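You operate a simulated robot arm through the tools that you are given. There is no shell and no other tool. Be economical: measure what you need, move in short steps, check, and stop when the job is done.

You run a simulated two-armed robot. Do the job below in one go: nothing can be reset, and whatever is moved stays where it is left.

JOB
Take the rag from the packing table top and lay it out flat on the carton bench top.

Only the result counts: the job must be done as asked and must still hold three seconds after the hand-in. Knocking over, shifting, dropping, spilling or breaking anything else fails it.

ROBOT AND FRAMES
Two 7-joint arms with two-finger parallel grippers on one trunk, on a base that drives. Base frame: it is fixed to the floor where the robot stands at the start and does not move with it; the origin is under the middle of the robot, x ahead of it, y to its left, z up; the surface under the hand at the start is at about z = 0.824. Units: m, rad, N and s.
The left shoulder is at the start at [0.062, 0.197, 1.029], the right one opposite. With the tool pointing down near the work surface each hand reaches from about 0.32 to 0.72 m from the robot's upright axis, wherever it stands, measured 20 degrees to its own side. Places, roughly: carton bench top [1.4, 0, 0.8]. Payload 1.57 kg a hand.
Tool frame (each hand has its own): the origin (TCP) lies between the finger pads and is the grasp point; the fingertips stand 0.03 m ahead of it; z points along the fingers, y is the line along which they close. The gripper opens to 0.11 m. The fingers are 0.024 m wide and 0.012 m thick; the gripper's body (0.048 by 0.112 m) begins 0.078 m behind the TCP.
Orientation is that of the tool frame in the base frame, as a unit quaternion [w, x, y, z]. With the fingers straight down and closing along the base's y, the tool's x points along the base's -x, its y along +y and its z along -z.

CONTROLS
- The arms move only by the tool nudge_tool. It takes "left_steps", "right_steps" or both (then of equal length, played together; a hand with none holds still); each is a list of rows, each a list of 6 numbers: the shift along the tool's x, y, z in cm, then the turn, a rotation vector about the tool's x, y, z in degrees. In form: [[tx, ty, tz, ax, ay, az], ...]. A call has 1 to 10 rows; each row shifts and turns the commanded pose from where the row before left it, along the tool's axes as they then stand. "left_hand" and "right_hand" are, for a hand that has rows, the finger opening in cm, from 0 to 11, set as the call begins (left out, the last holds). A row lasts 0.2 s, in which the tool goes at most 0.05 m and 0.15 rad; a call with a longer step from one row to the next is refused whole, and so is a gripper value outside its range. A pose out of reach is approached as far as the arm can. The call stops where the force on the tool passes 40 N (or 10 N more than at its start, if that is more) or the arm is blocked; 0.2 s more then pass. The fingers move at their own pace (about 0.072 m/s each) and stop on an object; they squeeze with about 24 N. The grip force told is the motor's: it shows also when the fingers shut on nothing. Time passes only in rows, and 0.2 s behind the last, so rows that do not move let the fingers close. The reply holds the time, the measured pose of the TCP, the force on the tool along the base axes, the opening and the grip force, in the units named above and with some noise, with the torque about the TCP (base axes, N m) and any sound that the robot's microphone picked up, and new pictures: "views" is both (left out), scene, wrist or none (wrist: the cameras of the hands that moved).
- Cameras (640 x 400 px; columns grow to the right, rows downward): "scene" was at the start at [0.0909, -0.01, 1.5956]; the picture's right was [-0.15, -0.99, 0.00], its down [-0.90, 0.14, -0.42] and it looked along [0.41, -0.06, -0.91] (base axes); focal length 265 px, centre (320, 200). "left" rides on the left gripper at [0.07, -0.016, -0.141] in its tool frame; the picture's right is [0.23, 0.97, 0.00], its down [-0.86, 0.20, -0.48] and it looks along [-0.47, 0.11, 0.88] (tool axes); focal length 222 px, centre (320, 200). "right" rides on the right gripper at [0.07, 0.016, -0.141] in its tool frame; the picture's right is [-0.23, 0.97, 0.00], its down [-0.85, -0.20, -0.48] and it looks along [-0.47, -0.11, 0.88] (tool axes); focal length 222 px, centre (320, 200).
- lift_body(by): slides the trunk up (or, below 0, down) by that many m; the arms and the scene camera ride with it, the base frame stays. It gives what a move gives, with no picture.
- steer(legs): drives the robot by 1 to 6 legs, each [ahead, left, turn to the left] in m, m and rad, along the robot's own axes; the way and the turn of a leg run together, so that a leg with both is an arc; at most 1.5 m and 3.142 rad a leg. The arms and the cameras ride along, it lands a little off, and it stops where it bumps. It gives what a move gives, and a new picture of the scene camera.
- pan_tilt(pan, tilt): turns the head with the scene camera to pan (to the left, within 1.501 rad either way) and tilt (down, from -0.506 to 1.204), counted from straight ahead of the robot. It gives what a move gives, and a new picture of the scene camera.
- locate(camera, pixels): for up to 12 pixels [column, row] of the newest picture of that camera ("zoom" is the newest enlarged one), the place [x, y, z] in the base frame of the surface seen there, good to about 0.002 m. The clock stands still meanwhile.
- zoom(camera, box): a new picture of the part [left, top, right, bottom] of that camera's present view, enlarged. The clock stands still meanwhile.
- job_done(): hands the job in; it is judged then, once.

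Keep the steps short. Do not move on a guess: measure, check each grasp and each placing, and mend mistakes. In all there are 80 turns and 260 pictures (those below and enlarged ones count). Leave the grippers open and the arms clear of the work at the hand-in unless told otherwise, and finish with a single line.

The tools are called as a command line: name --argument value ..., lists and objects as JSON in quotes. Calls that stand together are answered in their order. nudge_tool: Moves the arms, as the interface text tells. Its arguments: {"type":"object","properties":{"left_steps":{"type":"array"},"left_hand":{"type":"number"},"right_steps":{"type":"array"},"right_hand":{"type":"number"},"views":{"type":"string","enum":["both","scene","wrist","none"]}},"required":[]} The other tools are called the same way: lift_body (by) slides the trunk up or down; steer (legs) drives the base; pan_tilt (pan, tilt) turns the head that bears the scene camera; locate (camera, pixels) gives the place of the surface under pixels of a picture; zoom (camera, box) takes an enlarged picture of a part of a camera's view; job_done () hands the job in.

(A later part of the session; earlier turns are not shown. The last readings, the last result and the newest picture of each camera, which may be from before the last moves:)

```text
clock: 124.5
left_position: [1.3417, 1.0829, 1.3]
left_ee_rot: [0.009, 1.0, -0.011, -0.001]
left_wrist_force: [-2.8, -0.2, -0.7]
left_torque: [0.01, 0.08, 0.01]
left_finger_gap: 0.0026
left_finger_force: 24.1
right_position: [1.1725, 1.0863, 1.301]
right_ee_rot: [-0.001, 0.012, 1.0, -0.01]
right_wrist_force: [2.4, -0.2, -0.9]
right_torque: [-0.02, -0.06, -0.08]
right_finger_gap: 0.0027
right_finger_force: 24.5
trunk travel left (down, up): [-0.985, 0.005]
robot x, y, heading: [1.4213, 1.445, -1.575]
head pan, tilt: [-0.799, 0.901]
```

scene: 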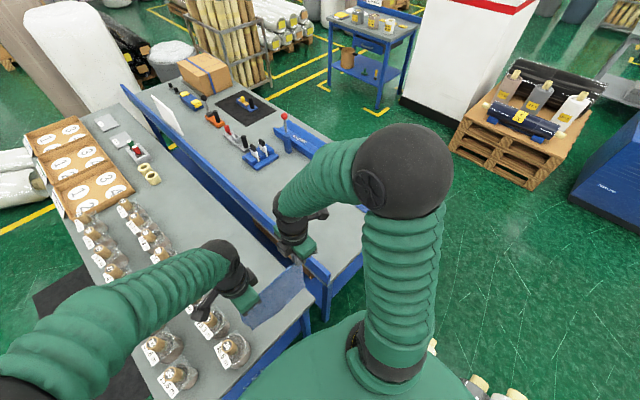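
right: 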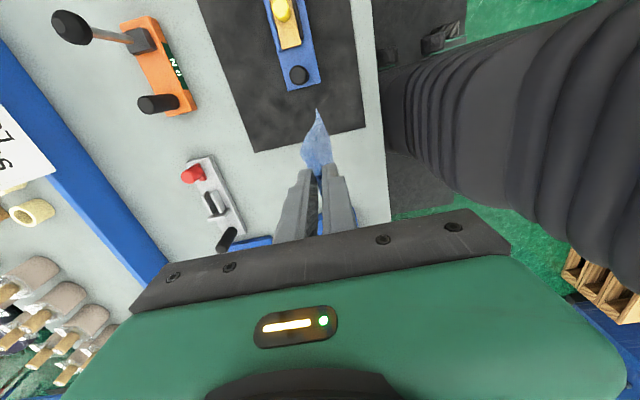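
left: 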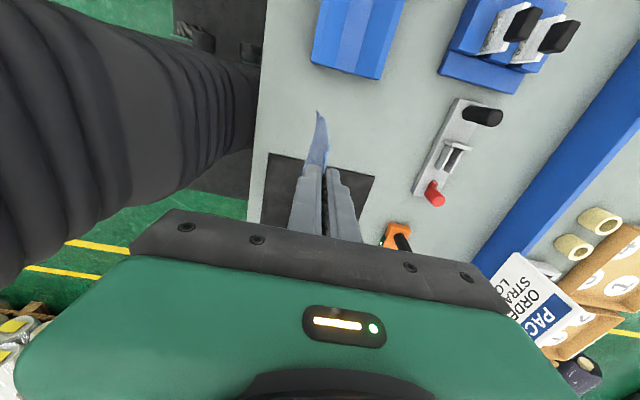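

The hands are at x 1.34 and 1.17, beyond the bench end. I'll reach forward to y≈0.79 while still high, easing the spacing slightly.

nudge_tool --left_steps '[[-0.4, 3.2, 0, 0, 0, 0], [-0.4, 3.2, 0, 0, 0, 0], [0, 3.2, 0, 0, 0, 0], [0, 3.2, 0, 0, 0, 0], [0, 3.2, 0, 0, 0, 0], [0, 3.2, 0, 0, 0, 0], [0, 3.2, 0, 0, 0, 0], [0, 3.2, 0, 0, 0, 0], [0, 3.2, 0, 0, 0, 0]]' --right_steps '[[0.2, -3.2, 0, 0, 0, 0], [0.2, -3.2, 0, 0, 0, 0], [0, -3.2, 0, 0, 0, 0], [0, -3.2, 0, 0, 0, 0], [0, -3.2, 0, 0, 0, 0], [0, -3.2, 0, 0, 0, 0], [0, -3.2, 0, 0, 0, 0], [0, -3.2, 0, 0, 0, 0], [0, -3.2, 0, 0, 0, 0]]' --views "none"

pan_tilt --pan -0.25 --tilt 1.0

```text
clock: 126.5
left_position: [1.3326, 0.8207, 1.3006]
left_ee_rot: [0.006, 1.0, -0.013, -0.001]
left_wrist_force: [-5.7, -1.3, -0.7]
left_torque: [0.0, 0.11, -0.01]
left_finger_gap: 0.0027
left_finger_force: 23.9
left hand out of reach, approached as far as the arm can: row 9
right_position: [1.1612, 0.796, 1.3037]
right_ee_rot: [0.001, 0.011, 1.0, -0.008]
right_wrist_force: [6.1, 0.6, 0.0]
right_torque: [0.05, -0.12, -0.03]
right_finger_gap: 0.0028
right_finger_force: 23.9
trunk travel left (down, up): [-0.985, 0.005]
robot x, y, heading: [1.4198, 1.4436, -1.573]
head pan, tilt: [-0.799, 0.901]
```

```text
clock: 127.5
left_position: [1.332, 0.8211, 1.3035]
left_ee_rot: [0.01, 1.0, -0.013, -0.001]
left_wrist_force: [-7.1, -1.2, 0.8]
left_torque: [-0.01, 0.18, 0.01]
left_finger_gap: 0.0023
left_finger_force: 24.1
right_position: [1.1605, 0.7995, 1.3074]
right_ee_rot: [0.0, 0.012, 1.0, -0.009]
right_wrist_force: [7.9, 1.5, -0.3]
right_torque: [0.02, -0.22, 0.03]
right_finger_gap: 0.0029
right_finger_force: 23.9
trunk travel left (down, up): [-0.985, 0.005]
robot x, y, heading: [1.4215, 1.442, -1.569]
head pan, tilt: [-0.25, 1.0]
```

scene: 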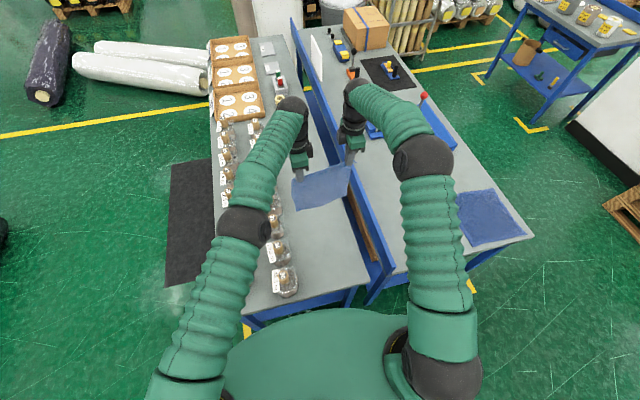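

The left arm reached its limit and the cloth is taut at 7 N. I'll ease the right hand back 2.4 cm and closer, then lower the trunk.

nudge_tool --left_steps '[[-0.3, 0, 0, 0, 0, 0], [0, 0, 0, 0, 0, 0]]' --right_steps '[[-0.3, 1.2, 0, 0, 0, 0], [0, 1.2, 0, 0, 0, 0]]' --views "none"

lift_body --by -0.16

pan_tilt --pan -0.25 --tilt 0.95

```text
clock: 128.1
left_position: [1.3314, 0.8223, 1.3034]
left_ee_rot: [0.011, 1.0, -0.011, 0.0]
left_wrist_force: [-1.7, 0.5, -0.3]
left_torque: [-0.02, 0.06, -0.04]
left_finger_gap: 0.0026
left_finger_force: 24.0
right_position: [1.1628, 0.8243, 1.3072]
right_ee_rot: [-0.001, 0.012, 1.0, -0.011]
right_wrist_force: [-0.4, 0.8, -0.3]
right_torque: [0.0, -0.03, -0.03]
right_finger_gap: 0.0026
right_finger_force: 24.0
trunk travel left (down, up): [-0.985, 0.005]
robot x, y, heading: [1.421, 1.4455, -1.574]
head pan, tilt: [-0.25, 1.0]
```

```text
clock: 129.9
left_position: [1.3312, 0.8226, 1.1432]
left_ee_rot: [0.01, 1.0, -0.01, -0.002]
left_wrist_force: [-0.4, 0.0, 0.8]
left_torque: [0.0, -0.01, -0.05]
left_finger_gap: 0.0025
left_finger_force: 24.1
right_position: [1.1639, 0.8249, 1.1461]
right_ee_rot: [0.0, 0.011, 1.0, -0.009]
right_wrist_force: [0.6, -0.3, 0.2]
right_torque: [0.01, -0.06, -0.01]
right_finger_gap: 0.0028
right_finger_force: 24.4
trunk travel left (down, up): [-0.825, 0.165]
robot x, y, heading: [1.4205, 1.4446, -1.571]
head pan, tilt: [-0.25, 1.0]
```

```text
clock: 130.5
left_position: [1.3308, 0.8226, 1.1438]
left_ee_rot: [0.01, 1.0, -0.011, -0.002]
left_wrist_force: [-2.1, -0.6, 0.1]
left_torque: [-0.02, 0.04, -0.02]
left_finger_gap: 0.0025
left_finger_force: 24.4
right_position: [1.163, 0.8241, 1.1461]
right_ee_rot: [0.0, 0.011, 1.0, -0.01]
right_wrist_force: [1.5, 0.0, -0.7]
right_torque: [-0.01, -0.05, -0.01]
right_finger_gap: 0.0027
right_finger_force: 24.2
trunk travel left (down, up): [-0.825, 0.165]
robot x, y, heading: [1.4171, 1.4473, -1.574]
head pan, tilt: [-0.25, 0.949]
```

scene: 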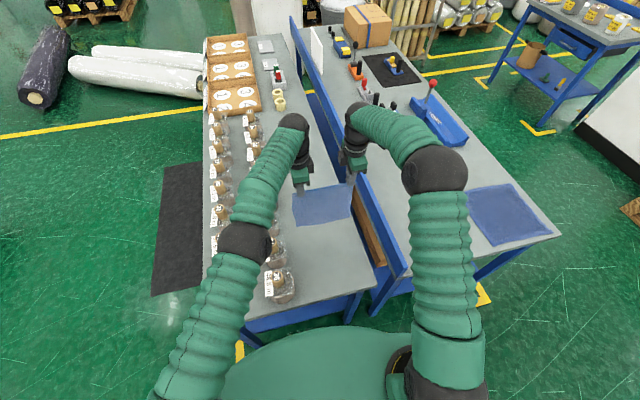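

The rag hangs just above the strip. I'll check the left forearm's height above the jars, the rag's lower edge, and the bench end.

locate --camera "scene" --pixels '[[245, 240], [270, 175], [298, 224], [352, 215], [325, 220], [345, 288], [375, 283], [282, 270], [275, 243], [300, 150]]'

zoom --camera "scene" --box '[230, 130, 390, 310]'

```text
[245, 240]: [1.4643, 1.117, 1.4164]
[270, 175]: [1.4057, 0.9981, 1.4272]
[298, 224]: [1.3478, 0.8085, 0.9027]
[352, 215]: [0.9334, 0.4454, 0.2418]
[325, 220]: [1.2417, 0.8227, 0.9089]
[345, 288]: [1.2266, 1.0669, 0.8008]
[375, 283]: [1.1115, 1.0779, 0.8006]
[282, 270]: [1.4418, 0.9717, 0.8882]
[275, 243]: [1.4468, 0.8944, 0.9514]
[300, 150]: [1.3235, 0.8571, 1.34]
```

```text
2.22 times, centred on (310, 220) of scene
```

zoom: 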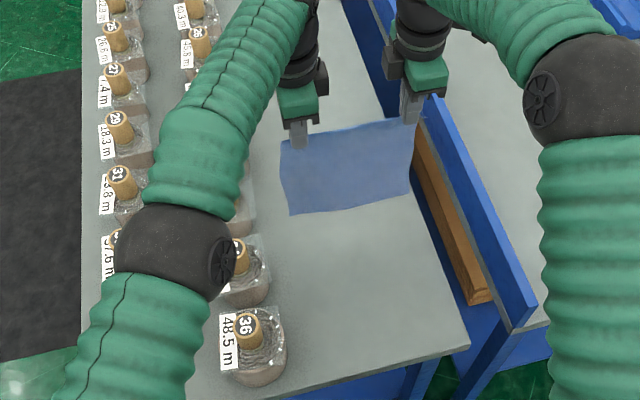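

Elbow clearance is ample: about 1.28 at its underside against corks at 0.955. The bench end is y≈1.08. I'll lower the arms 8 cm and reach 2.5 cm farther.

nudge_tool --left_steps '[[0, 0, 2, 0, 0, 0], [0, 0, 2, 0, 0, 0], [0, 0, 2, 0, 0, 0], [0, 0, 2, 0, 0, 0], [0, 0.9, 0, 0, 0, 0], [0, 0.9, 0, 0, 0, 0], [0, 0.9, 0, 0, 0, 0], [0, 0, 0, 0, 0, 0]]' --right_steps '[[0, 0, 2, 0, 0, 0], [0, 0, 2, 0, 0, 0], [0, 0, 2, 0, 0, 0], [0, 0, 2, 0, 0, 0], [0, -0.9, 0, 0, 0, 0], [0, -0.9, 0, 0, 0, 0], [0, -0.9, 0, 0, 0, 0], [0, 0, 0, 0, 0, 0]]' --views "scene"

```text
clock: 132.3
left_position: [1.339, 0.8173, 1.0642]
left_ee_rot: [0.01, 1.0, -0.012, -0.002]
left_wrist_force: [-11.6, -2.4, -0.4]
left_torque: [-0.03, 0.25, 0.0]
left_finger_gap: 0.0026
left_finger_force: 24.1
left hand out of reach, approached as far as the arm can: row 5, 6, 7
right_position: [1.1649, 0.7954, 1.0668]
right_ee_rot: [0.001, 0.01, 1.0, -0.01]
right_wrist_force: [11.0, 2.0, -0.4]
right_torque: [0.01, -0.27, 0.02]
right_finger_gap: 0.0028
right_finger_force: 23.7
trunk travel left (down, up): [-0.825, 0.165]
robot x, y, heading: [1.4184, 1.4439, -1.578]
head pan, tilt: [-0.25, 0.949]
```

scene: 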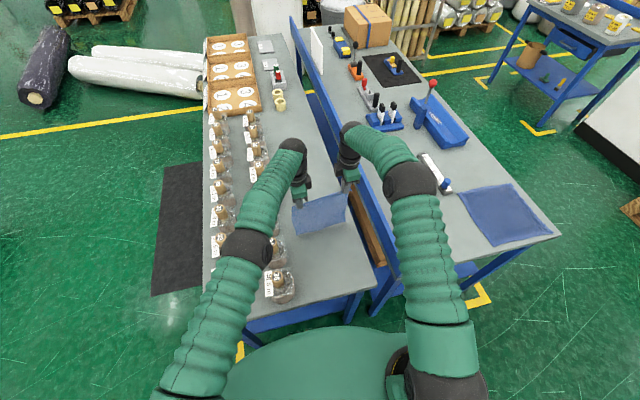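

The left arm can't go farther, so I'll bring the right hand back level to relax the cloth, then drive ahead 2.5 cm instead.

nudge_tool --left_steps '[[-0.4, 0, 0, 0, 0, 0], [-0.3, 0, 0, 0, 0, 0], [0, 0, 0, 0, 0, 0]]' --right_steps '[[0, 1.1, 0, 0, 0, 0], [0, 1.1, 0, 0, 0, 0], [0, 0, 0, 0, 0, 0]]' --views "none"

steer --legs '[[0.025, 0, 0]]'

```text
clock: 133.1
left_position: [1.3343, 0.8189, 1.0639]
left_ee_rot: [0.01, 1.0, -0.012, 0.0]
left_wrist_force: [-2.4, 0.2, 0.3]
left_torque: [0.01, 0.06, -0.02]
left_finger_gap: 0.0025
left_finger_force: 24.2
right_position: [1.1634, 0.8163, 1.0655]
right_ee_rot: [-0.002, 0.011, 1.0, -0.01]
right_wrist_force: [3.7, 1.0, -0.1]
right_torque: [0.01, -0.06, -0.01]
right_finger_gap: 0.0027
right_finger_force: 23.5
trunk travel left (down, up): [-0.825, 0.165]
robot x, y, heading: [1.4185, 1.4467, -1.576]
head pan, tilt: [-0.25, 0.949]
```

```text
clock: 133.9
left_position: [1.3327, 0.7983, 1.0686]
left_ee_rot: [0.013, 1.0, -0.011, -0.001]
left_wrist_force: [-2.1, 0.6, 0.2]
left_torque: [-0.05, 0.02, -0.03]
left_finger_gap: 0.0024
left_finger_force: 23.8
right_position: [1.1629, 0.7989, 1.0709]
right_ee_rot: [-0.001, 0.012, 1.0, -0.013]
right_wrist_force: [1.5, 0.5, 0.2]
right_torque: [-0.01, -0.05, -0.01]
right_finger_gap: 0.0025
right_finger_force: 24.2
trunk travel left (down, up): [-0.825, 0.165]
robot x, y, heading: [1.4207, 1.4192, -1.574]
head pan, tilt: [-0.25, 0.949]
```

scene: 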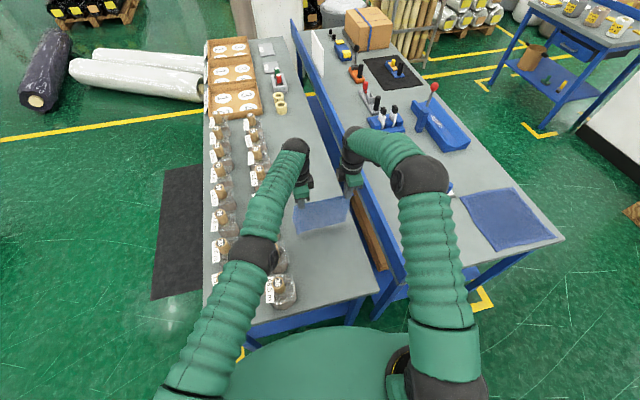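

The hands are at y 0.80 with the rag edge about 2 cm above the bench. I'll lower to touch, then draw back toward me along an arc so the far edge stays put; first half now.

nudge_tool --left_steps '[[0, 0, 1.1, 0, 0, 0], [0, 0, 1.0, 0, 0, 0], [0, -2.75, 0.3, 0, 0, 0], [0, -2.75, 0.6, 0, 0, 0], [0, -2.6, 1.0, 0, 0, 0], [0, -2.6, 1.2, 0, 0, 0], [0, -2.2, 1.5, 0, 0, 0], [0, -2.2, 1.8, 0, 0, 0]]' --right_steps '[[0, 0, 1.1, 0, 0, 0], [0, 0, 1.0, 0, 0, 0], [0, 2.75, 0.3, 0, 0, 0], [0, 2.75, 0.6, 0, 0, 0], [0, 2.6, 1.0, 0, 0, 0], [0, 2.6, 1.2, 0, 0, 0], [0, 2.2, 1.5, 0, 0, 0], [0, 2.2, 1.8, 0, 0, 0]]' --views "both"

zoom --camera "scene" --box '[230, 150, 390, 310]'

```text
clock: 135.8
left_position: [1.3016, 0.824, 0.973]
left_ee_rot: [0.012, 1.0, 0.015, -0.005]
left_wrist_force: [-18.1, 21.1, 0.8]
left_torque: [0.5, 0.45, -0.32]
left_finger_gap: 0.0037
left_finger_force: 24.0
left hand out of reach, approached as far as the arm can: row 3, 4, 5, 6, 7, 8
right_position: [1.1682, 0.9407, 0.9831]
right_ee_rot: [0.0, 0.01, 1.0, -0.015]
right_wrist_force: [19.1, -21.3, -1.6]
right_torque: [-0.54, -0.47, -0.33]
right_finger_gap: 0.0038
right_finger_force: 24.1
trunk travel left (down, up): [-0.825, 0.165]
robot x, y, heading: [1.421, 1.4195, -1.572]
head pan, tilt: [-0.25, 0.949]
```

scene: 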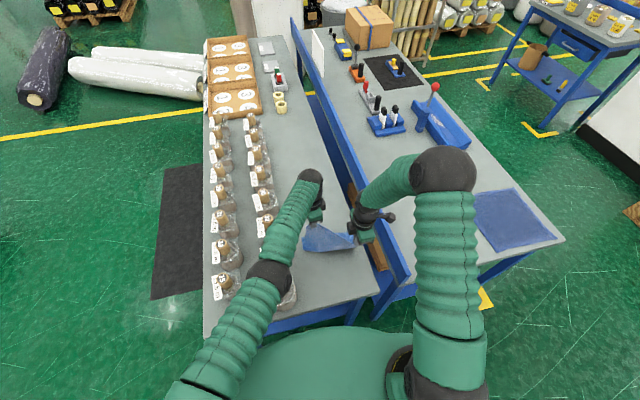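
right: 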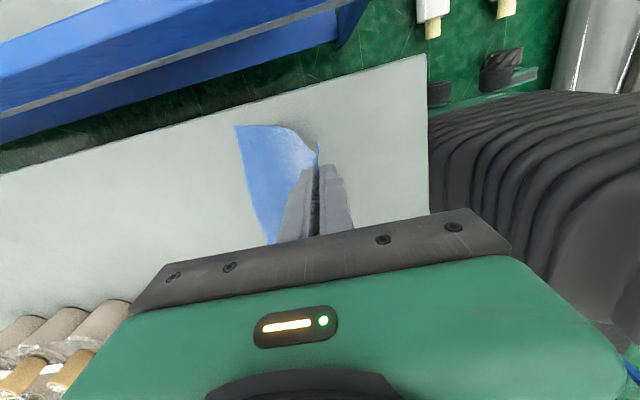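
left: 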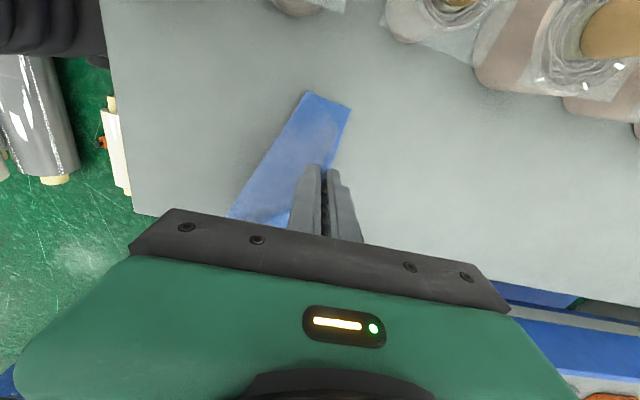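

```text
2.50 times, centred on (310, 230) of scene
```

zoom: 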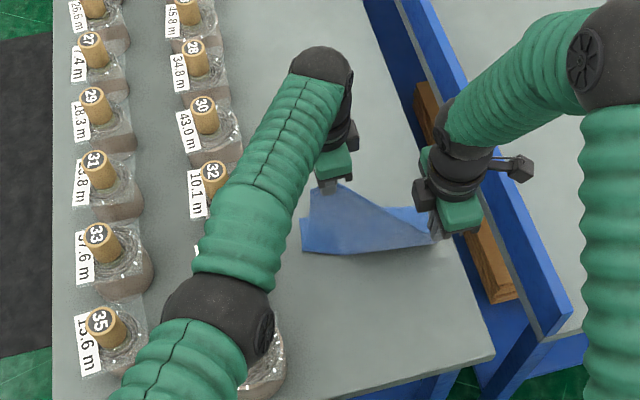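

The left arm stalled at y 0.82 while the right came back, leaving 20 N of tension diagonally. I'll bring the right hand forward level with the left to relax it.

nudge_tool --right_steps '[[0, -2.5, 0, 0, 0, 0], [0, -2.5, 0, 0, 0, 0], [0, -2.5, 0, 0, 0, 0], [0, -2.5, 0, 0, 0, 0], [0, 0, 0, 0, 0, 0]]' --views "none"

nudge_tool --left_steps '[[0, 0, 0, 0, 0, 0]]' --views "scene"

```text
clock: 136.9
left_position: [1.3044, 0.8258, 0.9635]
left_ee_rot: [0.012, 1.0, 0.015, -0.001]
left_wrist_force: [-0.6, -0.4, 0.9]
left_torque: [-0.01, 0.01, -0.01]
left_finger_gap: 0.0022
left_finger_force: 24.2
right_position: [1.1647, 0.8435, 0.9812]
right_ee_rot: [-0.001, 0.011, 1.0, -0.011]
right_wrist_force: [-0.4, 0.4, -0.4]
right_torque: [-0.01, 0.0, 0.01]
right_finger_gap: 0.0028
right_finger_force: 24.3
trunk travel left (down, up): [-0.825, 0.165]
robot x, y, heading: [1.4188, 1.4168, -1.574]
head pan, tilt: [-0.25, 0.949]
```

```text
clock: 137.6
left_position: [1.3097, 0.8238, 0.9637]
left_ee_rot: [0.011, 1.0, 0.02, 0.0]
left_wrist_force: [-0.3, 1.1, 0.7]
left_torque: [-0.04, -0.02, 0.01]
left_finger_gap: 0.0024
left_finger_force: 24.3
right_position: [1.1648, 0.8451, 0.9841]
right_ee_rot: [-0.001, 0.012, 1.0, -0.013]
right_wrist_force: [-0.3, 0.3, 0.2]
right_torque: [-0.03, 0.01, -0.01]
right_finger_gap: 0.0028
right_finger_force: 23.7
trunk travel left (down, up): [-0.825, 0.165]
robot x, y, heading: [1.4203, 1.4179, -1.571]
head pan, tilt: [-0.25, 0.949]
stopped in row 1 (left hand): the arm was blocked; the commanded pose is now the measured one
```

scene: 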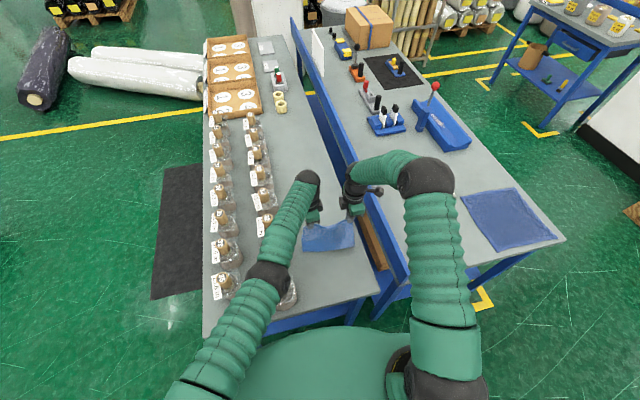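

The left arm reports blocked. I'll check the left elbow's height above jar 36 and whether it touches anything.

locate --camera "scene" --pixels '[[268, 272], [262, 282], [290, 295], [294, 300], [285, 300], [300, 200], [310, 178], [225, 285], [265, 200], [282, 255]]'

zoom --camera "scene" --box '[220, 160, 380, 320]'

zoom --camera "left" --box '[0, 0, 640, 400]'

```text
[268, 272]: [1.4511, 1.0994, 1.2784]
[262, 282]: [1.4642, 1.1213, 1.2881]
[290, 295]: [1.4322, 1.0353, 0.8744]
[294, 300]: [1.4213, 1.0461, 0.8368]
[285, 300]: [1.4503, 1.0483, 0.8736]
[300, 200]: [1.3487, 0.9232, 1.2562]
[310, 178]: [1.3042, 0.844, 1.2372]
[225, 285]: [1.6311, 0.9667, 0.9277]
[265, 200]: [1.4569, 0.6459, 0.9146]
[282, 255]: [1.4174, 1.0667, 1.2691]
```

```text
2.50 times, centred on (300, 240) of scene
```

zoom: 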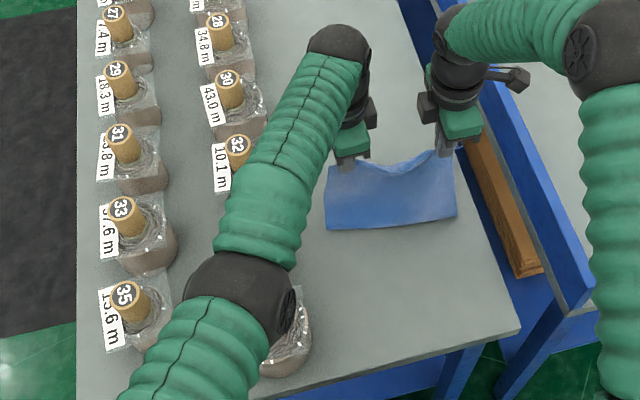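

```text
1.00 times, centred on (320, 200) of left (not enlarged: the box is as wide or as high as the picture)
```

zoom: 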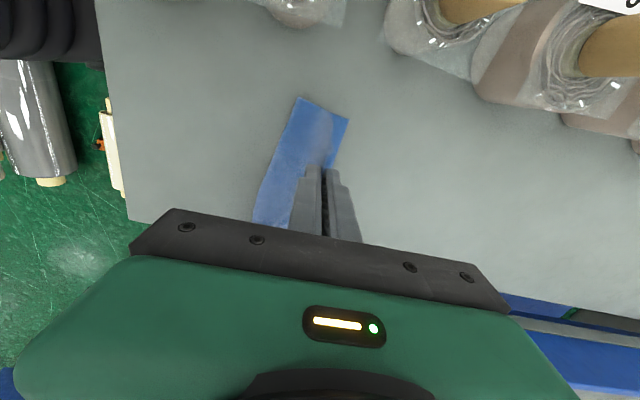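

The elbow is at 1.28, clear of the jars, so this is a joint limit or a straight-arm stall. I'll try lifting and drawing both hands back in small steps.

nudge_tool --left_steps '[[0, 0, -1, 0, 0, 0], [0, 0, -1, 0, 0, 0], [0, 0, -1, 0, 0, 0], [0, -1, 0, 0, 0, 0], [0, -1, 0, 0, 0, 0]]' --right_steps '[[0, 0, -1, 0, 0, 0], [0, 0, -1, 0, 0, 0], [0, 0, -1, 0, 0, 0], [0, 1, 0, 0, 0, 0], [0, 1, 0, 0, 0, 0]]' --views "none"

```text
clock: 138.8
left_position: [1.3073, 0.8232, 0.9844]
left_ee_rot: [0.007, 1.0, 0.027, 0.003]
left_wrist_force: [0.3, 0.2, -0.2]
left_torque: [0.03, -0.02, 0.01]
left_finger_gap: 0.0026
left_finger_force: 24.6
left hand out of reach, approached as far as the arm can: row 2, 4, 5
right_position: [1.1663, 0.866, 1.012]
right_ee_rot: [-0.001, 0.012, 1.0, -0.013]
right_wrist_force: [-0.5, 0.6, -0.7]
right_torque: [-0.01, 0.0, -0.01]
right_finger_gap: 0.0027
right_finger_force: 24.6
trunk travel left (down, up): [-0.825, 0.165]
robot x, y, heading: [1.4154, 1.4194, -1.573]
head pan, tilt: [-0.25, 0.949]
```

The left tool drifted counter-clockwise as if its wrist is at a roll limit. I'll turn the left hand 16° that way and try drawing back again.

nudge_tool --left_steps '[[0, 0, 0, 0, 0, -8], [0, 0, 0, 0, 0, -8], [0, -1, 0, 0, 0, 0], [0, -1, 0, 0, 0, 0], [0, -1, 0, 0, 0, 0], [0, -1, 0, 0, 0, 0]]' --views "none"

```text
clock: 140.3
left_position: [1.3097, 0.8187, 0.9879]
left_ee_rot: [0.013, 0.98, 0.196, -0.002]
left_wrist_force: [0.8, 0.4, -0.4]
left_torque: [-0.03, -0.02, -0.01]
left_finger_gap: 0.0029
left_finger_force: 23.8
left hand out of reach, approached as far as the arm can: row 3, 4, 5, 6
right_position: [1.1665, 0.8682, 1.0163]
right_ee_rot: [-0.001, 0.012, 1.0, -0.014]
right_wrist_force: [0.1, -0.4, 0.1]
right_torque: [-0.02, 0.02, -0.01]
right_finger_gap: 0.0028
right_finger_force: 23.7
trunk travel left (down, up): [-0.825, 0.165]
robot x, y, heading: [1.4178, 1.4212, -1.571]
head pan, tilt: [-0.25, 0.949]
stopped in row 6 (left hand): the arm was blocked; the commanded pose is now the measured one
```

The turn worked but drawing back still stalls; the arm is probably straight and singular. I'll try one large step back with a slight rise.

nudge_tool --left_steps '[[1.7, -4.2, -1.5, 0, 0, 0], [0, 0, 0, 0, 0, 0]]' --views "scene"

```text
clock: 141.2
left_position: [1.3117, 0.8206, 0.9944]
left_ee_rot: [0.01, 0.976, 0.216, 0.003]
left_wrist_force: [1.5, 0.2, 0.4]
left_torque: [-0.05, 0.0, -0.05]
left_finger_gap: 0.0025
left_finger_force: 23.8
left hand out of reach, approached as far as the arm can: row 1
right_position: [1.1672, 0.869, 1.0149]
right_ee_rot: [-0.002, 0.011, 1.0, -0.015]
right_wrist_force: [0.1, -0.2, 0.6]
right_torque: [0.01, 0.01, -0.01]
right_finger_gap: 0.0028
right_finger_force: 23.9
trunk travel left (down, up): [-0.825, 0.165]
robot x, y, heading: [1.4174, 1.4239, -1.572]
head pan, tilt: [-0.25, 0.949]
stopped in row 2 (left hand): the arm was blocked; the commanded pose is now the measured one
```

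scene: 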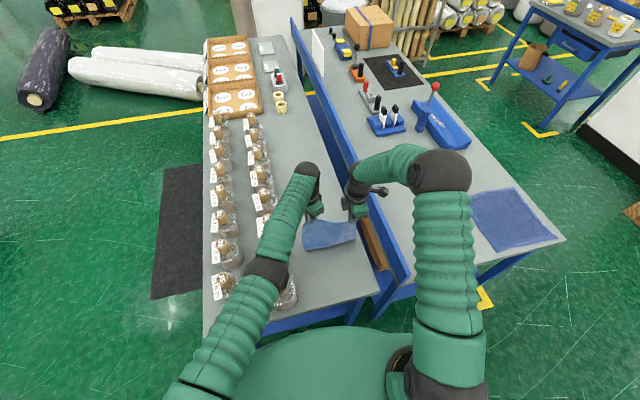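

The left shoulder, elbow and wrist lie in a straight line, so pulling straight back is singular. I'll break it by moving the left hand sideways toward −x, which flexes the elbow.

nudge_tool --left_steps '[[-1.2, -0.56, 0, 0, 0, 0], [-1.2, -0.56, 0, 0, 0, 0], [-1.2, -0.56, 0, 0, 0, 0], [0.4, -0.9, 0, 0, 0, 0], [0.4, -0.9, 0, 0, 0, 0], [0.4, -0.9, 0, 0, 0, 0]]' --views "none"

```text
clock: 142.8
left_position: [1.3083, 0.8515, 0.9892]
left_ee_rot: [0.006, 0.97, 0.241, 0.006]
left_wrist_force: [-0.6, -0.2, 0.0]
left_torque: [-0.06, -0.01, -0.05]
left_finger_gap: 0.0024
left_finger_force: 23.7
left hand out of reach, approached as far as the arm can: row 2, 3
right_position: [1.1675, 0.8716, 1.0195]
right_ee_rot: [-0.002, 0.011, 1.0, -0.017]
right_wrist_force: [0.9, -0.3, -0.9]
right_torque: [-0.03, 0.03, 0.01]
right_finger_gap: 0.0027
right_finger_force: 24.0
trunk travel left (down, up): [-0.825, 0.165]
robot x, y, heading: [1.4167, 1.4217, -1.58]
head pan, tilt: [-0.25, 0.949]
stopped in row 6 (left hand): the arm was blocked; the commanded pose is now the measured one
```

It moved back to y 0.85 but won't go to −x, so the limit is the cross-body reach. I'll move the left hand out toward +x while going back.

nudge_tool --left_steps '[[1.2, -0.15, 0, 0, 0, 0], [1.2, -0.15, 0, 0, 0, 0], [1.2, -0.15, 0, 0, 0, 0], [0.47, -0.88, 0, 0, 0, 0], [0.47, -0.88, 0, 0, 0, 0]]' --views "scene"

```text
clock: 143.9
left_position: [1.3319, 0.8966, 0.9913]
left_ee_rot: [0.008, 0.972, 0.236, 0.004]
left_wrist_force: [0.4, -1.3, -0.4]
left_torque: [0.02, 0.0, -0.04]
left_finger_gap: 0.0022
left_finger_force: 24.1
right_position: [1.1673, 0.872, 1.0168]
right_ee_rot: [-0.002, 0.011, 1.0, -0.015]
right_wrist_force: [0.3, 0.4, -0.7]
right_torque: [0.03, -0.01, 0.0]
right_finger_gap: 0.0028
right_finger_force: 24.3
trunk travel left (down, up): [-0.825, 0.165]
robot x, y, heading: [1.4194, 1.4199, -1.576]
head pan, tilt: [-0.25, 0.949]
```

scene: 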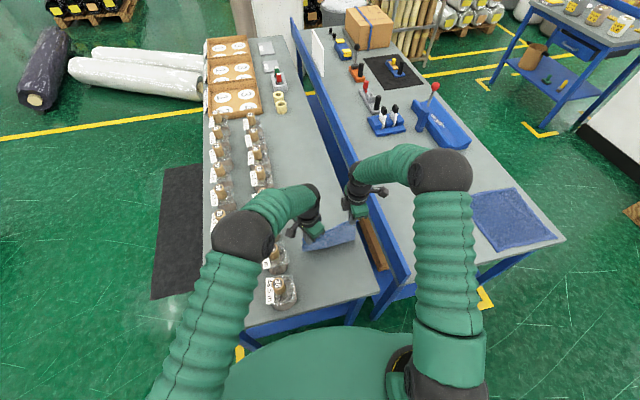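

The elbow is flexed again and free to move. I'll raise both hands so the rag hangs clear again, and turn the left hand back square.

nudge_tool --left_steps '[[0, 0, -2.5, 0, 0, 0], [0, 0, -2.5, 0, 0, 0], [0, 0, -2.5, 0, 0, 0], [0, 0, 0, 0, 0, 8], [0, 0, 0, 0, 0, 8], [0, 0, 0, 0, 0, 8]]' --right_steps '[[0, 0, -1.5, 0, 0, 0], [0, 0, -1.5, 0, 0, 0], [0, 1.2, -1.5, 0, 0, 0], [0, 1.2, 0, 0, 0, 0], [0, 0, 0, 0, 0, 0], [0, 0, 0, 0, 0, 0]]' --views "scene"

zoom --camera "scene" --box '[230, 160, 390, 320]'

```text
clock: 145.3
left_position: [1.3317, 0.8952, 1.0658]
left_ee_rot: [0.007, 1.0, 0.027, 0.006]
left_wrist_force: [0.3, 0.3, 0.0]
left_torque: [0.01, -0.01, 0.02]
left_finger_gap: 0.0025
left_finger_force: 23.6
right_position: [1.1691, 0.896, 1.061]
right_ee_rot: [-0.002, 0.011, 1.0, -0.015]
right_wrist_force: [-0.3, -0.5, -0.1]
right_torque: [-0.02, -0.02, -0.01]
right_finger_gap: 0.0025
right_finger_force: 23.7
trunk travel left (down, up): [-0.825, 0.165]
robot x, y, heading: [1.4206, 1.4198, -1.572]
head pan, tilt: [-0.25, 0.949]
```

scene: 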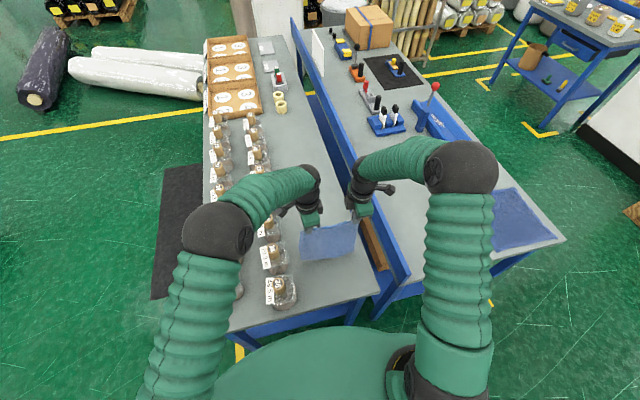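

```text
2.50 times, centred on (310, 240) of scene
```

zoom: 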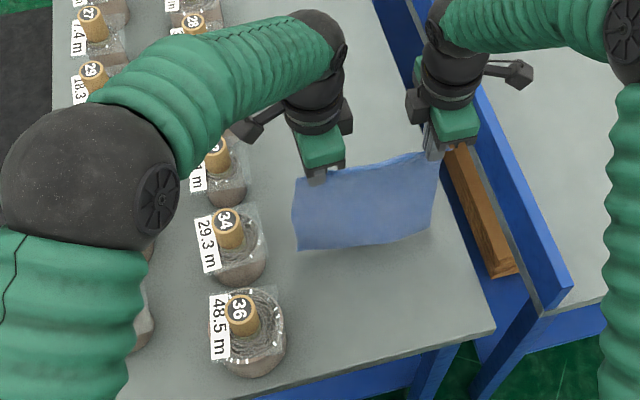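

The rag hangs neatly again. I'll go forward 5.5 cm with the arms (short of the limit) and 2 cm with the base.

nudge_tool --left_steps '[[0.1, 1.4, 0, 0, 0, 1], [0.1, 1.4, 0, 0, 0, 1], [0.1, 1.4, 0, 0, 0, 1], [0, 1.4, 0, 0, 0, 0]]' --right_steps '[[0, -1.4, 0, 0, 0, 0], [0, -1.4, 0, 0, 0, 0], [0, -1.4, 0, 0, 0, 0], [0, -1.4, 0, 0, 0, 0]]' --views "none"

steer --legs '[[0.02, 0, 0]]'

```text
clock: 146.3
left_position: [1.3352, 0.8399, 1.0658]
left_ee_rot: [0.006, 1.0, 0.001, 0.005]
left_wrist_force: [0.3, 0.3, -0.2]
left_torque: [0.0, 0.07, 0.05]
left_finger_gap: 0.0024
left_finger_force: 24.0
right_position: [1.1666, 0.8391, 1.0611]
right_ee_rot: [-0.002, 0.011, 1.0, -0.014]
right_wrist_force: [0.6, -0.1, -0.2]
right_torque: [-0.04, -0.03, 0.02]
right_finger_gap: 0.0028
right_finger_force: 24.0
trunk travel left (down, up): [-0.825, 0.165]
robot x, y, heading: [1.4186, 1.4196, -1.571]
head pan, tilt: [-0.25, 0.949]
```

```text
clock: 147.1
left_position: [1.3361, 0.8255, 1.0701]
left_ee_rot: [0.009, 1.0, 0.002, 0.006]
left_wrist_force: [-0.9, 0.9, -0.2]
left_torque: [-0.02, 0.03, 0.03]
left_finger_gap: 0.0024
left_finger_force: 23.9
right_position: [1.1663, 0.8248, 1.064]
right_ee_rot: [-0.002, 0.012, 1.0, -0.018]
right_wrist_force: [0.8, -0.7, 0.5]
right_torque: [0.02, -0.04, 0.0]
right_finger_gap: 0.0026
right_finger_force: 23.7
trunk travel left (down, up): [-0.825, 0.165]
robot x, y, heading: [1.4207, 1.4003, -1.572]
head pan, tilt: [-0.25, 0.949]
```

scene: 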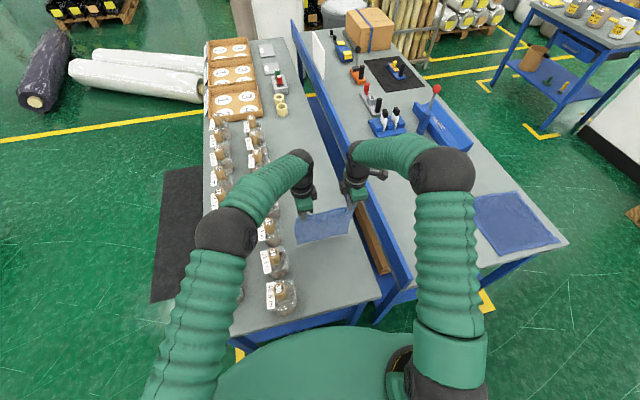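

Room remains before the arm's limit, which is about 0.62 m ahead. I'll go 2.5 cm farther and lower 2.5 cm to touch, then look.

nudge_tool --left_steps '[[0, 1.3, 0, 0, 0, 0], [0, 1.2, 0, 0, 0, 0], [0, 0, 1.2, 0, 0, 0], [0, 0, 1.2, 0, 0, 0]]' --right_steps '[[0, -1.3, 0, 0, 0, 0], [0, -1.2, 0, 0, 0, 0], [0, 0, 1, 0, 0, 0], [0, 0, 1, 0, 0, 0]]' --views "scene"

zoom --camera "scene" --box '[250, 160, 390, 300]'

```text
clock: 148.1
left_position: [1.3364, 0.7962, 1.0425]
left_ee_rot: [0.007, 1.0, 0.002, 0.005]
left_wrist_force: [-0.8, 0.1, 0.0]
left_torque: [0.0, 0.03, 0.01]
left_finger_gap: 0.0025
left_finger_force: 23.8
right_position: [1.166, 0.7963, 1.0442]
right_ee_rot: [-0.002, 0.012, 1.0, -0.016]
right_wrist_force: [1.2, -0.1, 0.0]
right_torque: [0.02, -0.03, 0.01]
right_finger_gap: 0.0028
right_finger_force: 23.8
trunk travel left (down, up): [-0.825, 0.165]
robot x, y, heading: [1.4169, 1.3977, -1.571]
head pan, tilt: [-0.25, 0.949]
```

scene: 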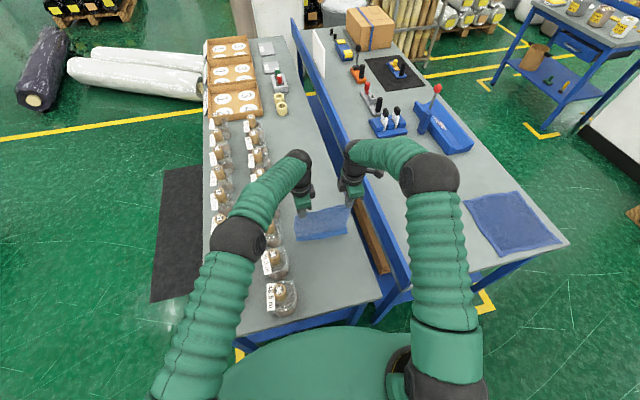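

```text
2.86 times, centred on (320, 230) of scene
```

zoom: 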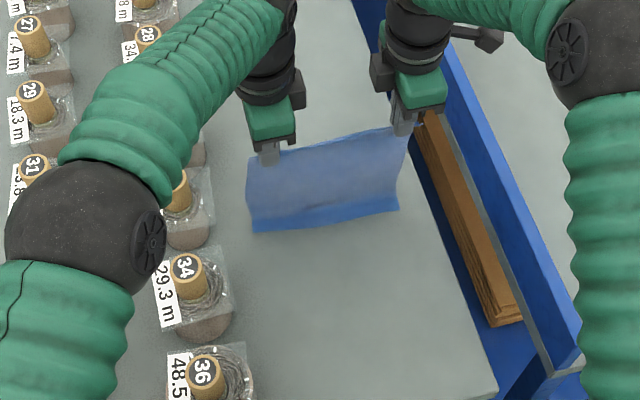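

The lower band curls toward me, which could fold under. I'll raise 1.5 cm, then draw back while slowly lowering so the lower edge trails behind.

nudge_tool --left_steps '[[0, 0, -1, 0, 0, 0], [0, 0, -0.5, 0, 0, 0], [0, -1, 0.5, 0, 0, 0], [0, -1.5, 0.6, 0, 0, 0], [0, -1.5, 0.7, 0, 0, 0], [0, -1.5, 0.7, 0, 0, 0], [0, -1.5, 0.7, 0, 0, 0]]' --right_steps '[[0, 0, -1, 0, 0, 0], [0, 0, -0.5, 0, 0, 0], [0, 1, 0.5, 0, 0, 0], [0, 1.5, 0.6, 0, 0, 0], [0, 1.5, 0.7, 0, 0, 0], [0, 1.5, 0.7, 0, 0, 0], [0, 1.5, 0.7, 0, 0, 0]]' --views "scene"

zoom --camera "scene" --box '[250, 160, 390, 300]'

zoom --camera "right" --box '[0, 0, 640, 400]'

```text
clock: 149.7
left_position: [1.3353, 0.8694, 1.0254]
left_ee_rot: [0.009, 1.0, 0.001, 0.006]
left_wrist_force: [0.5, 0.2, 0.0]
left_torque: [-0.01, -0.06, 0.01]
left_finger_gap: 0.0023
left_finger_force: 24.0
right_position: [1.1668, 0.8678, 1.0253]
right_ee_rot: [-0.002, 0.012, 1.0, -0.018]
right_wrist_force: [0.3, 1.0, -0.6]
right_torque: [-0.01, 0.0, 0.02]
right_finger_gap: 0.0027
right_finger_force: 24.1
trunk travel left (down, up): [-0.825, 0.165]
robot x, y, heading: [1.4204, 1.3994, -1.574]
head pan, tilt: [-0.25, 0.949]
```

scene: 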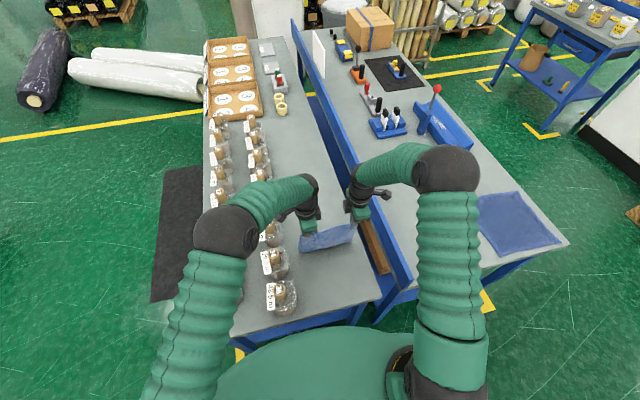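

```text
2.86 times, centred on (320, 230) of scene
```

zoom: 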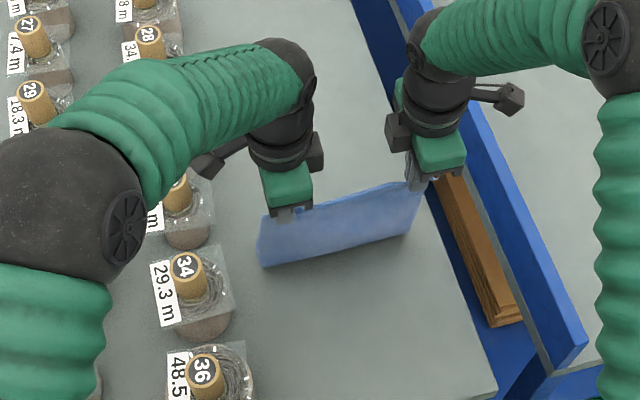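

```text
1.00 times, centred on (320, 200) of right (not enlarged: the box is as wide or as high as the picture)
```

zoom: 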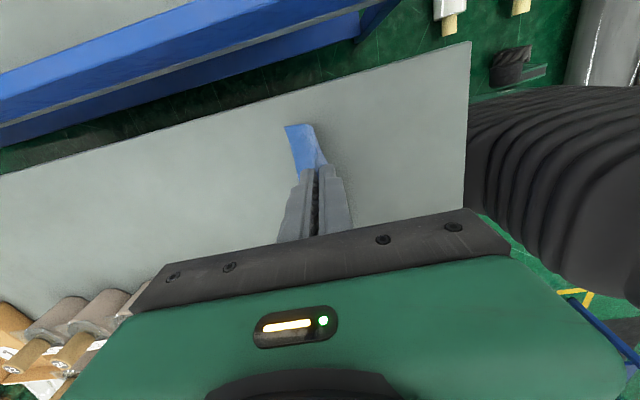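

The rag now trails toward −y as wanted. I'll locate its lower edge before lowering further.

locate --camera "right" --pixels '[[290, 130], [300, 126], [311, 124], [300, 160], [325, 160]]'

zoom --camera "left" --box '[160, 50, 480, 250]'

locate --camera "scene" --pixels '[[315, 253], [353, 240], [335, 245], [330, 238], [376, 292], [340, 303]]'

```text
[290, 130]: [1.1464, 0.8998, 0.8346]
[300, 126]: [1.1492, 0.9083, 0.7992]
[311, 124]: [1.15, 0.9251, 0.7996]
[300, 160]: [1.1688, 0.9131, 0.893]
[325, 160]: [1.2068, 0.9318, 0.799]
```

```text
2.00 times, centred on (320, 150) of left
```

zoom: 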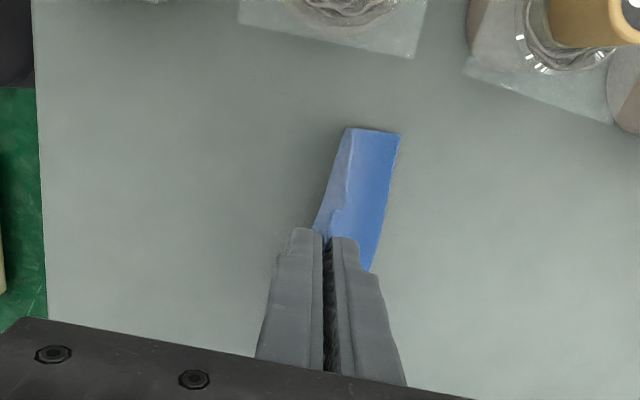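

```text
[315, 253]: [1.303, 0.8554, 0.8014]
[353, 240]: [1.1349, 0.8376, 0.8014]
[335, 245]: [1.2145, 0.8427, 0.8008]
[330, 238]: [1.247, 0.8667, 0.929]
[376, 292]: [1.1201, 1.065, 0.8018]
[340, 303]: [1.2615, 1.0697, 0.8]
```

The lower edge is on the bench near y 0.825, trailing away from me. I'll continue the arc back and down, first part.

nudge_tool --left_steps '[[0, -2.3, 0.7, 0, 0, 0], [0, -2.3, 0.8, 0, 0, 0], [0, -2, 1.2, 0, 0, 0], [0, -2, 1.3, 0, 0, 0], [0, -1.5, 1.5, 0, 0, 0], [0, -1.5, 1.5, 0, 0, 0]]' --right_steps '[[0, 2.3, 0.7, 0, 0, 0], [0, 2.3, 0.8, 0, 0, 0], [0, 2, 1.2, 0, 0, 0], [0, 2, 1.3, 0, 0, 0], [0, 1.5, 1.5, 0, 0, 0], [0, 1.5, 1.5, 0, 0, 0]]' --views "both"

zoom --camera "scene" --box '[250, 180, 390, 320]'

```text
clock: 151.1
left_position: [1.3385, 0.9789, 0.9576]
left_ee_rot: [0.009, 1.0, 0.007, 0.004]
left_wrist_force: [0.7, -0.3, 0.0]
left_torque: [-0.03, 0.0, 0.01]
left_finger_gap: 0.0024
left_finger_force: 23.9
right_position: [1.1697, 0.9798, 0.9533]
right_ee_rot: [-0.002, 0.011, 1.0, -0.017]
right_wrist_force: [0.7, -0.6, -0.5]
right_torque: [-0.01, 0.01, -0.01]
right_finger_gap: 0.0028
right_finger_force: 23.8
trunk travel left (down, up): [-0.825, 0.165]
robot x, y, heading: [1.4201, 1.3998, -1.576]
head pan, tilt: [-0.25, 0.949]
```

scene: 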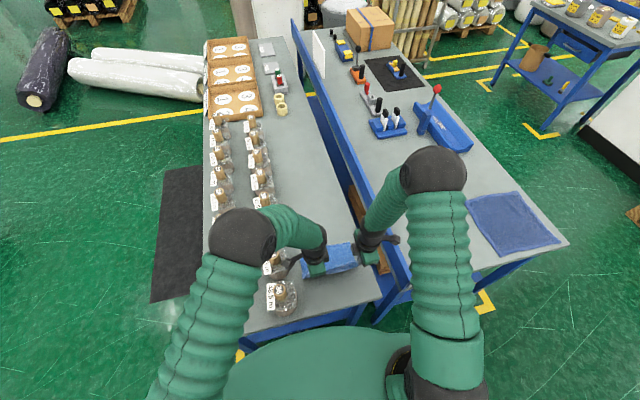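
right: 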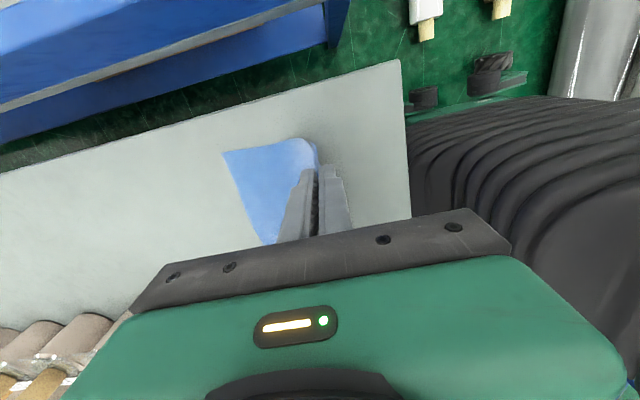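
left: 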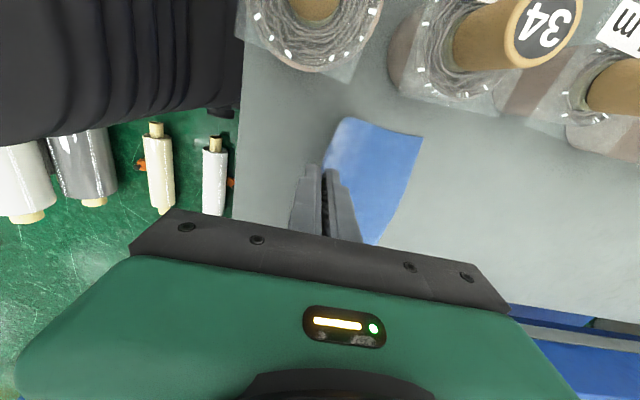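

```text
2.86 times, centred on (320, 250) of scene
```

zoom: 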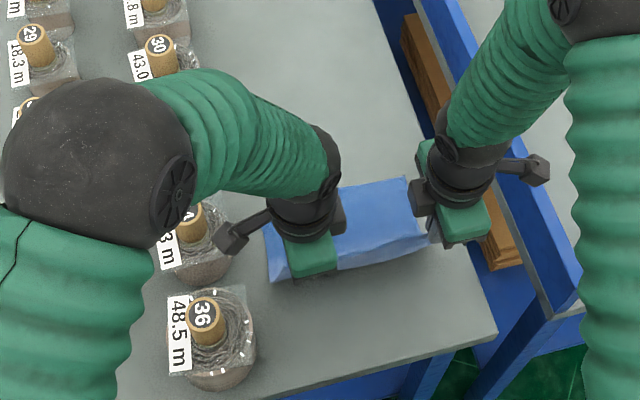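

It lays nicely. I'll check the far edge location and the left camera arm's clearance to jar 36.

locate --camera "right" --pixels '[[226, 155], [260, 235], [300, 145], [395, 62]]'

locate --camera "left" --pixels '[[418, 138], [375, 238], [345, 122], [238, 215]]'

locate --camera "scene" --pixels '[[300, 262], [295, 260], [281, 291], [306, 264]]'

```text
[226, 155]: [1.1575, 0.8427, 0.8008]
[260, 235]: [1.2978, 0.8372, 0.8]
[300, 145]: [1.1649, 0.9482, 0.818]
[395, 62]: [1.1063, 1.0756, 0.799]
```

```text
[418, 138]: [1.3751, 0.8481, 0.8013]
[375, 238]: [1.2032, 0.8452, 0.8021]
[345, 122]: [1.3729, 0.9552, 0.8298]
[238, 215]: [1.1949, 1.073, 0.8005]
```

```text
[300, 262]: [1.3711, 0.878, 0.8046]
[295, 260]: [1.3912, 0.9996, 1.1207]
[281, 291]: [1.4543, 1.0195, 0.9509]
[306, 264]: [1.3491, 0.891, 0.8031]
```

The far edge lies at y 0.845 (a bit near) and the rag spans x 1.16–1.375. I'll finish laying with a small shift toward −x to keep clear of the jars, and slide the rag farther in afterwards.

nudge_tool --left_steps '[[-0.2, -1, 1.6, 0, 0, 0], [-0.2, -1, 1.6, 0, 0, 0], [-0.2, -0.8, 1.8, 0, 0, 0], [-0.2, -0.7, 1.7, 0, 0, 0], [0, -0.4, 1.5, 0, 0, 0], [0, -0.3, 1.5, 0, 0, 0], [0, 0, 1.2, 0, 0, 0]]' --right_steps '[[0.2, 1, 1.5, 0, 0, 0], [0.2, 1, 1.5, 0, 0, 0], [0.2, 0.8, 1.7, 0, 0, 0], [0.2, 0.7, 1.7, 0, 0, 0], [0, 0.4, 1.5, 0, 0, 0], [0, 0.3, 1.5, 0, 0, 0], [0, 0, 1.2, 0, 0, 0]]' --views "both"

zoom --camera "scene" --box '[250, 180, 390, 320]'

```text
clock: 152.8
left_position: [1.3619, 0.9727, 0.8635]
left_ee_rot: [0.023, 0.997, 0.074, -0.014]
left_wrist_force: [-18.2, 5.5, -2.2]
left_torque: [0.09, 0.49, -0.16]
left_finger_gap: 0.0024
left_finger_force: 23.7
right_position: [1.1706, 1.015, 0.8457]
right_ee_rot: [0.004, 0.008, 1.0, -0.022]
right_wrist_force: [20.0, -5.8, 2.1]
right_torque: [-0.15, -0.49, -0.07]
right_finger_gap: 0.0028
right_finger_force: 24.2
trunk travel left (down, up): [-0.825, 0.165]
robot x, y, heading: [1.416, 1.4007, -1.569]
head pan, tilt: [-0.25, 0.949]
stopped in row 7 (left hand): the arm was blocked; the commanded pose is now the measured one
```

scene: 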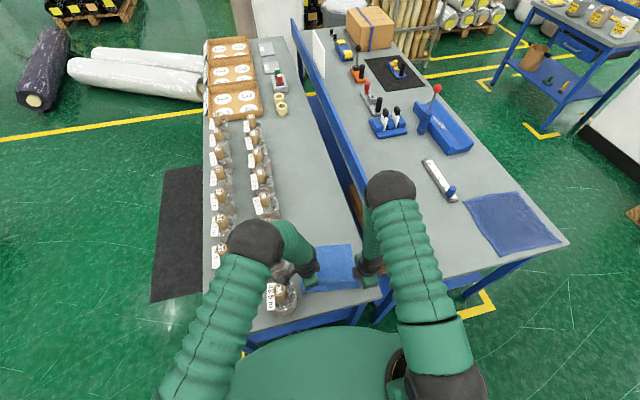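
right: 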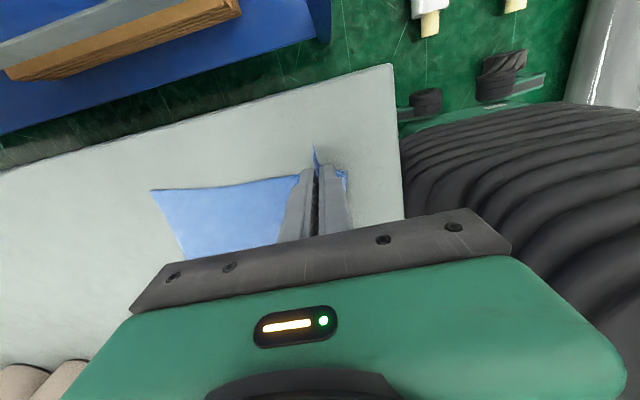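
left: 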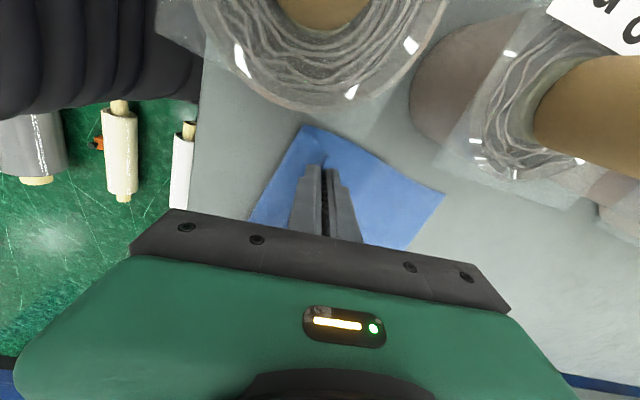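

```text
2.86 times, centred on (320, 250) of scene
```

zoom: 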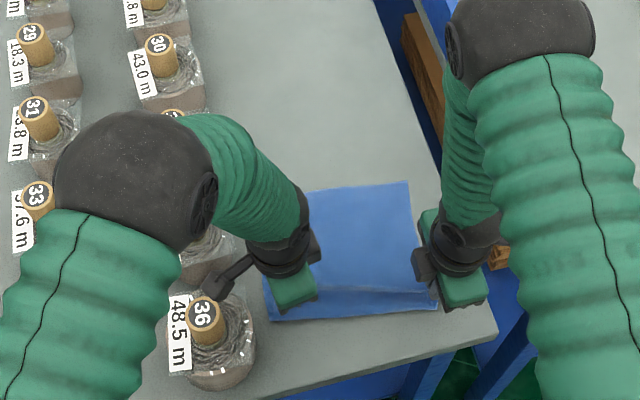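

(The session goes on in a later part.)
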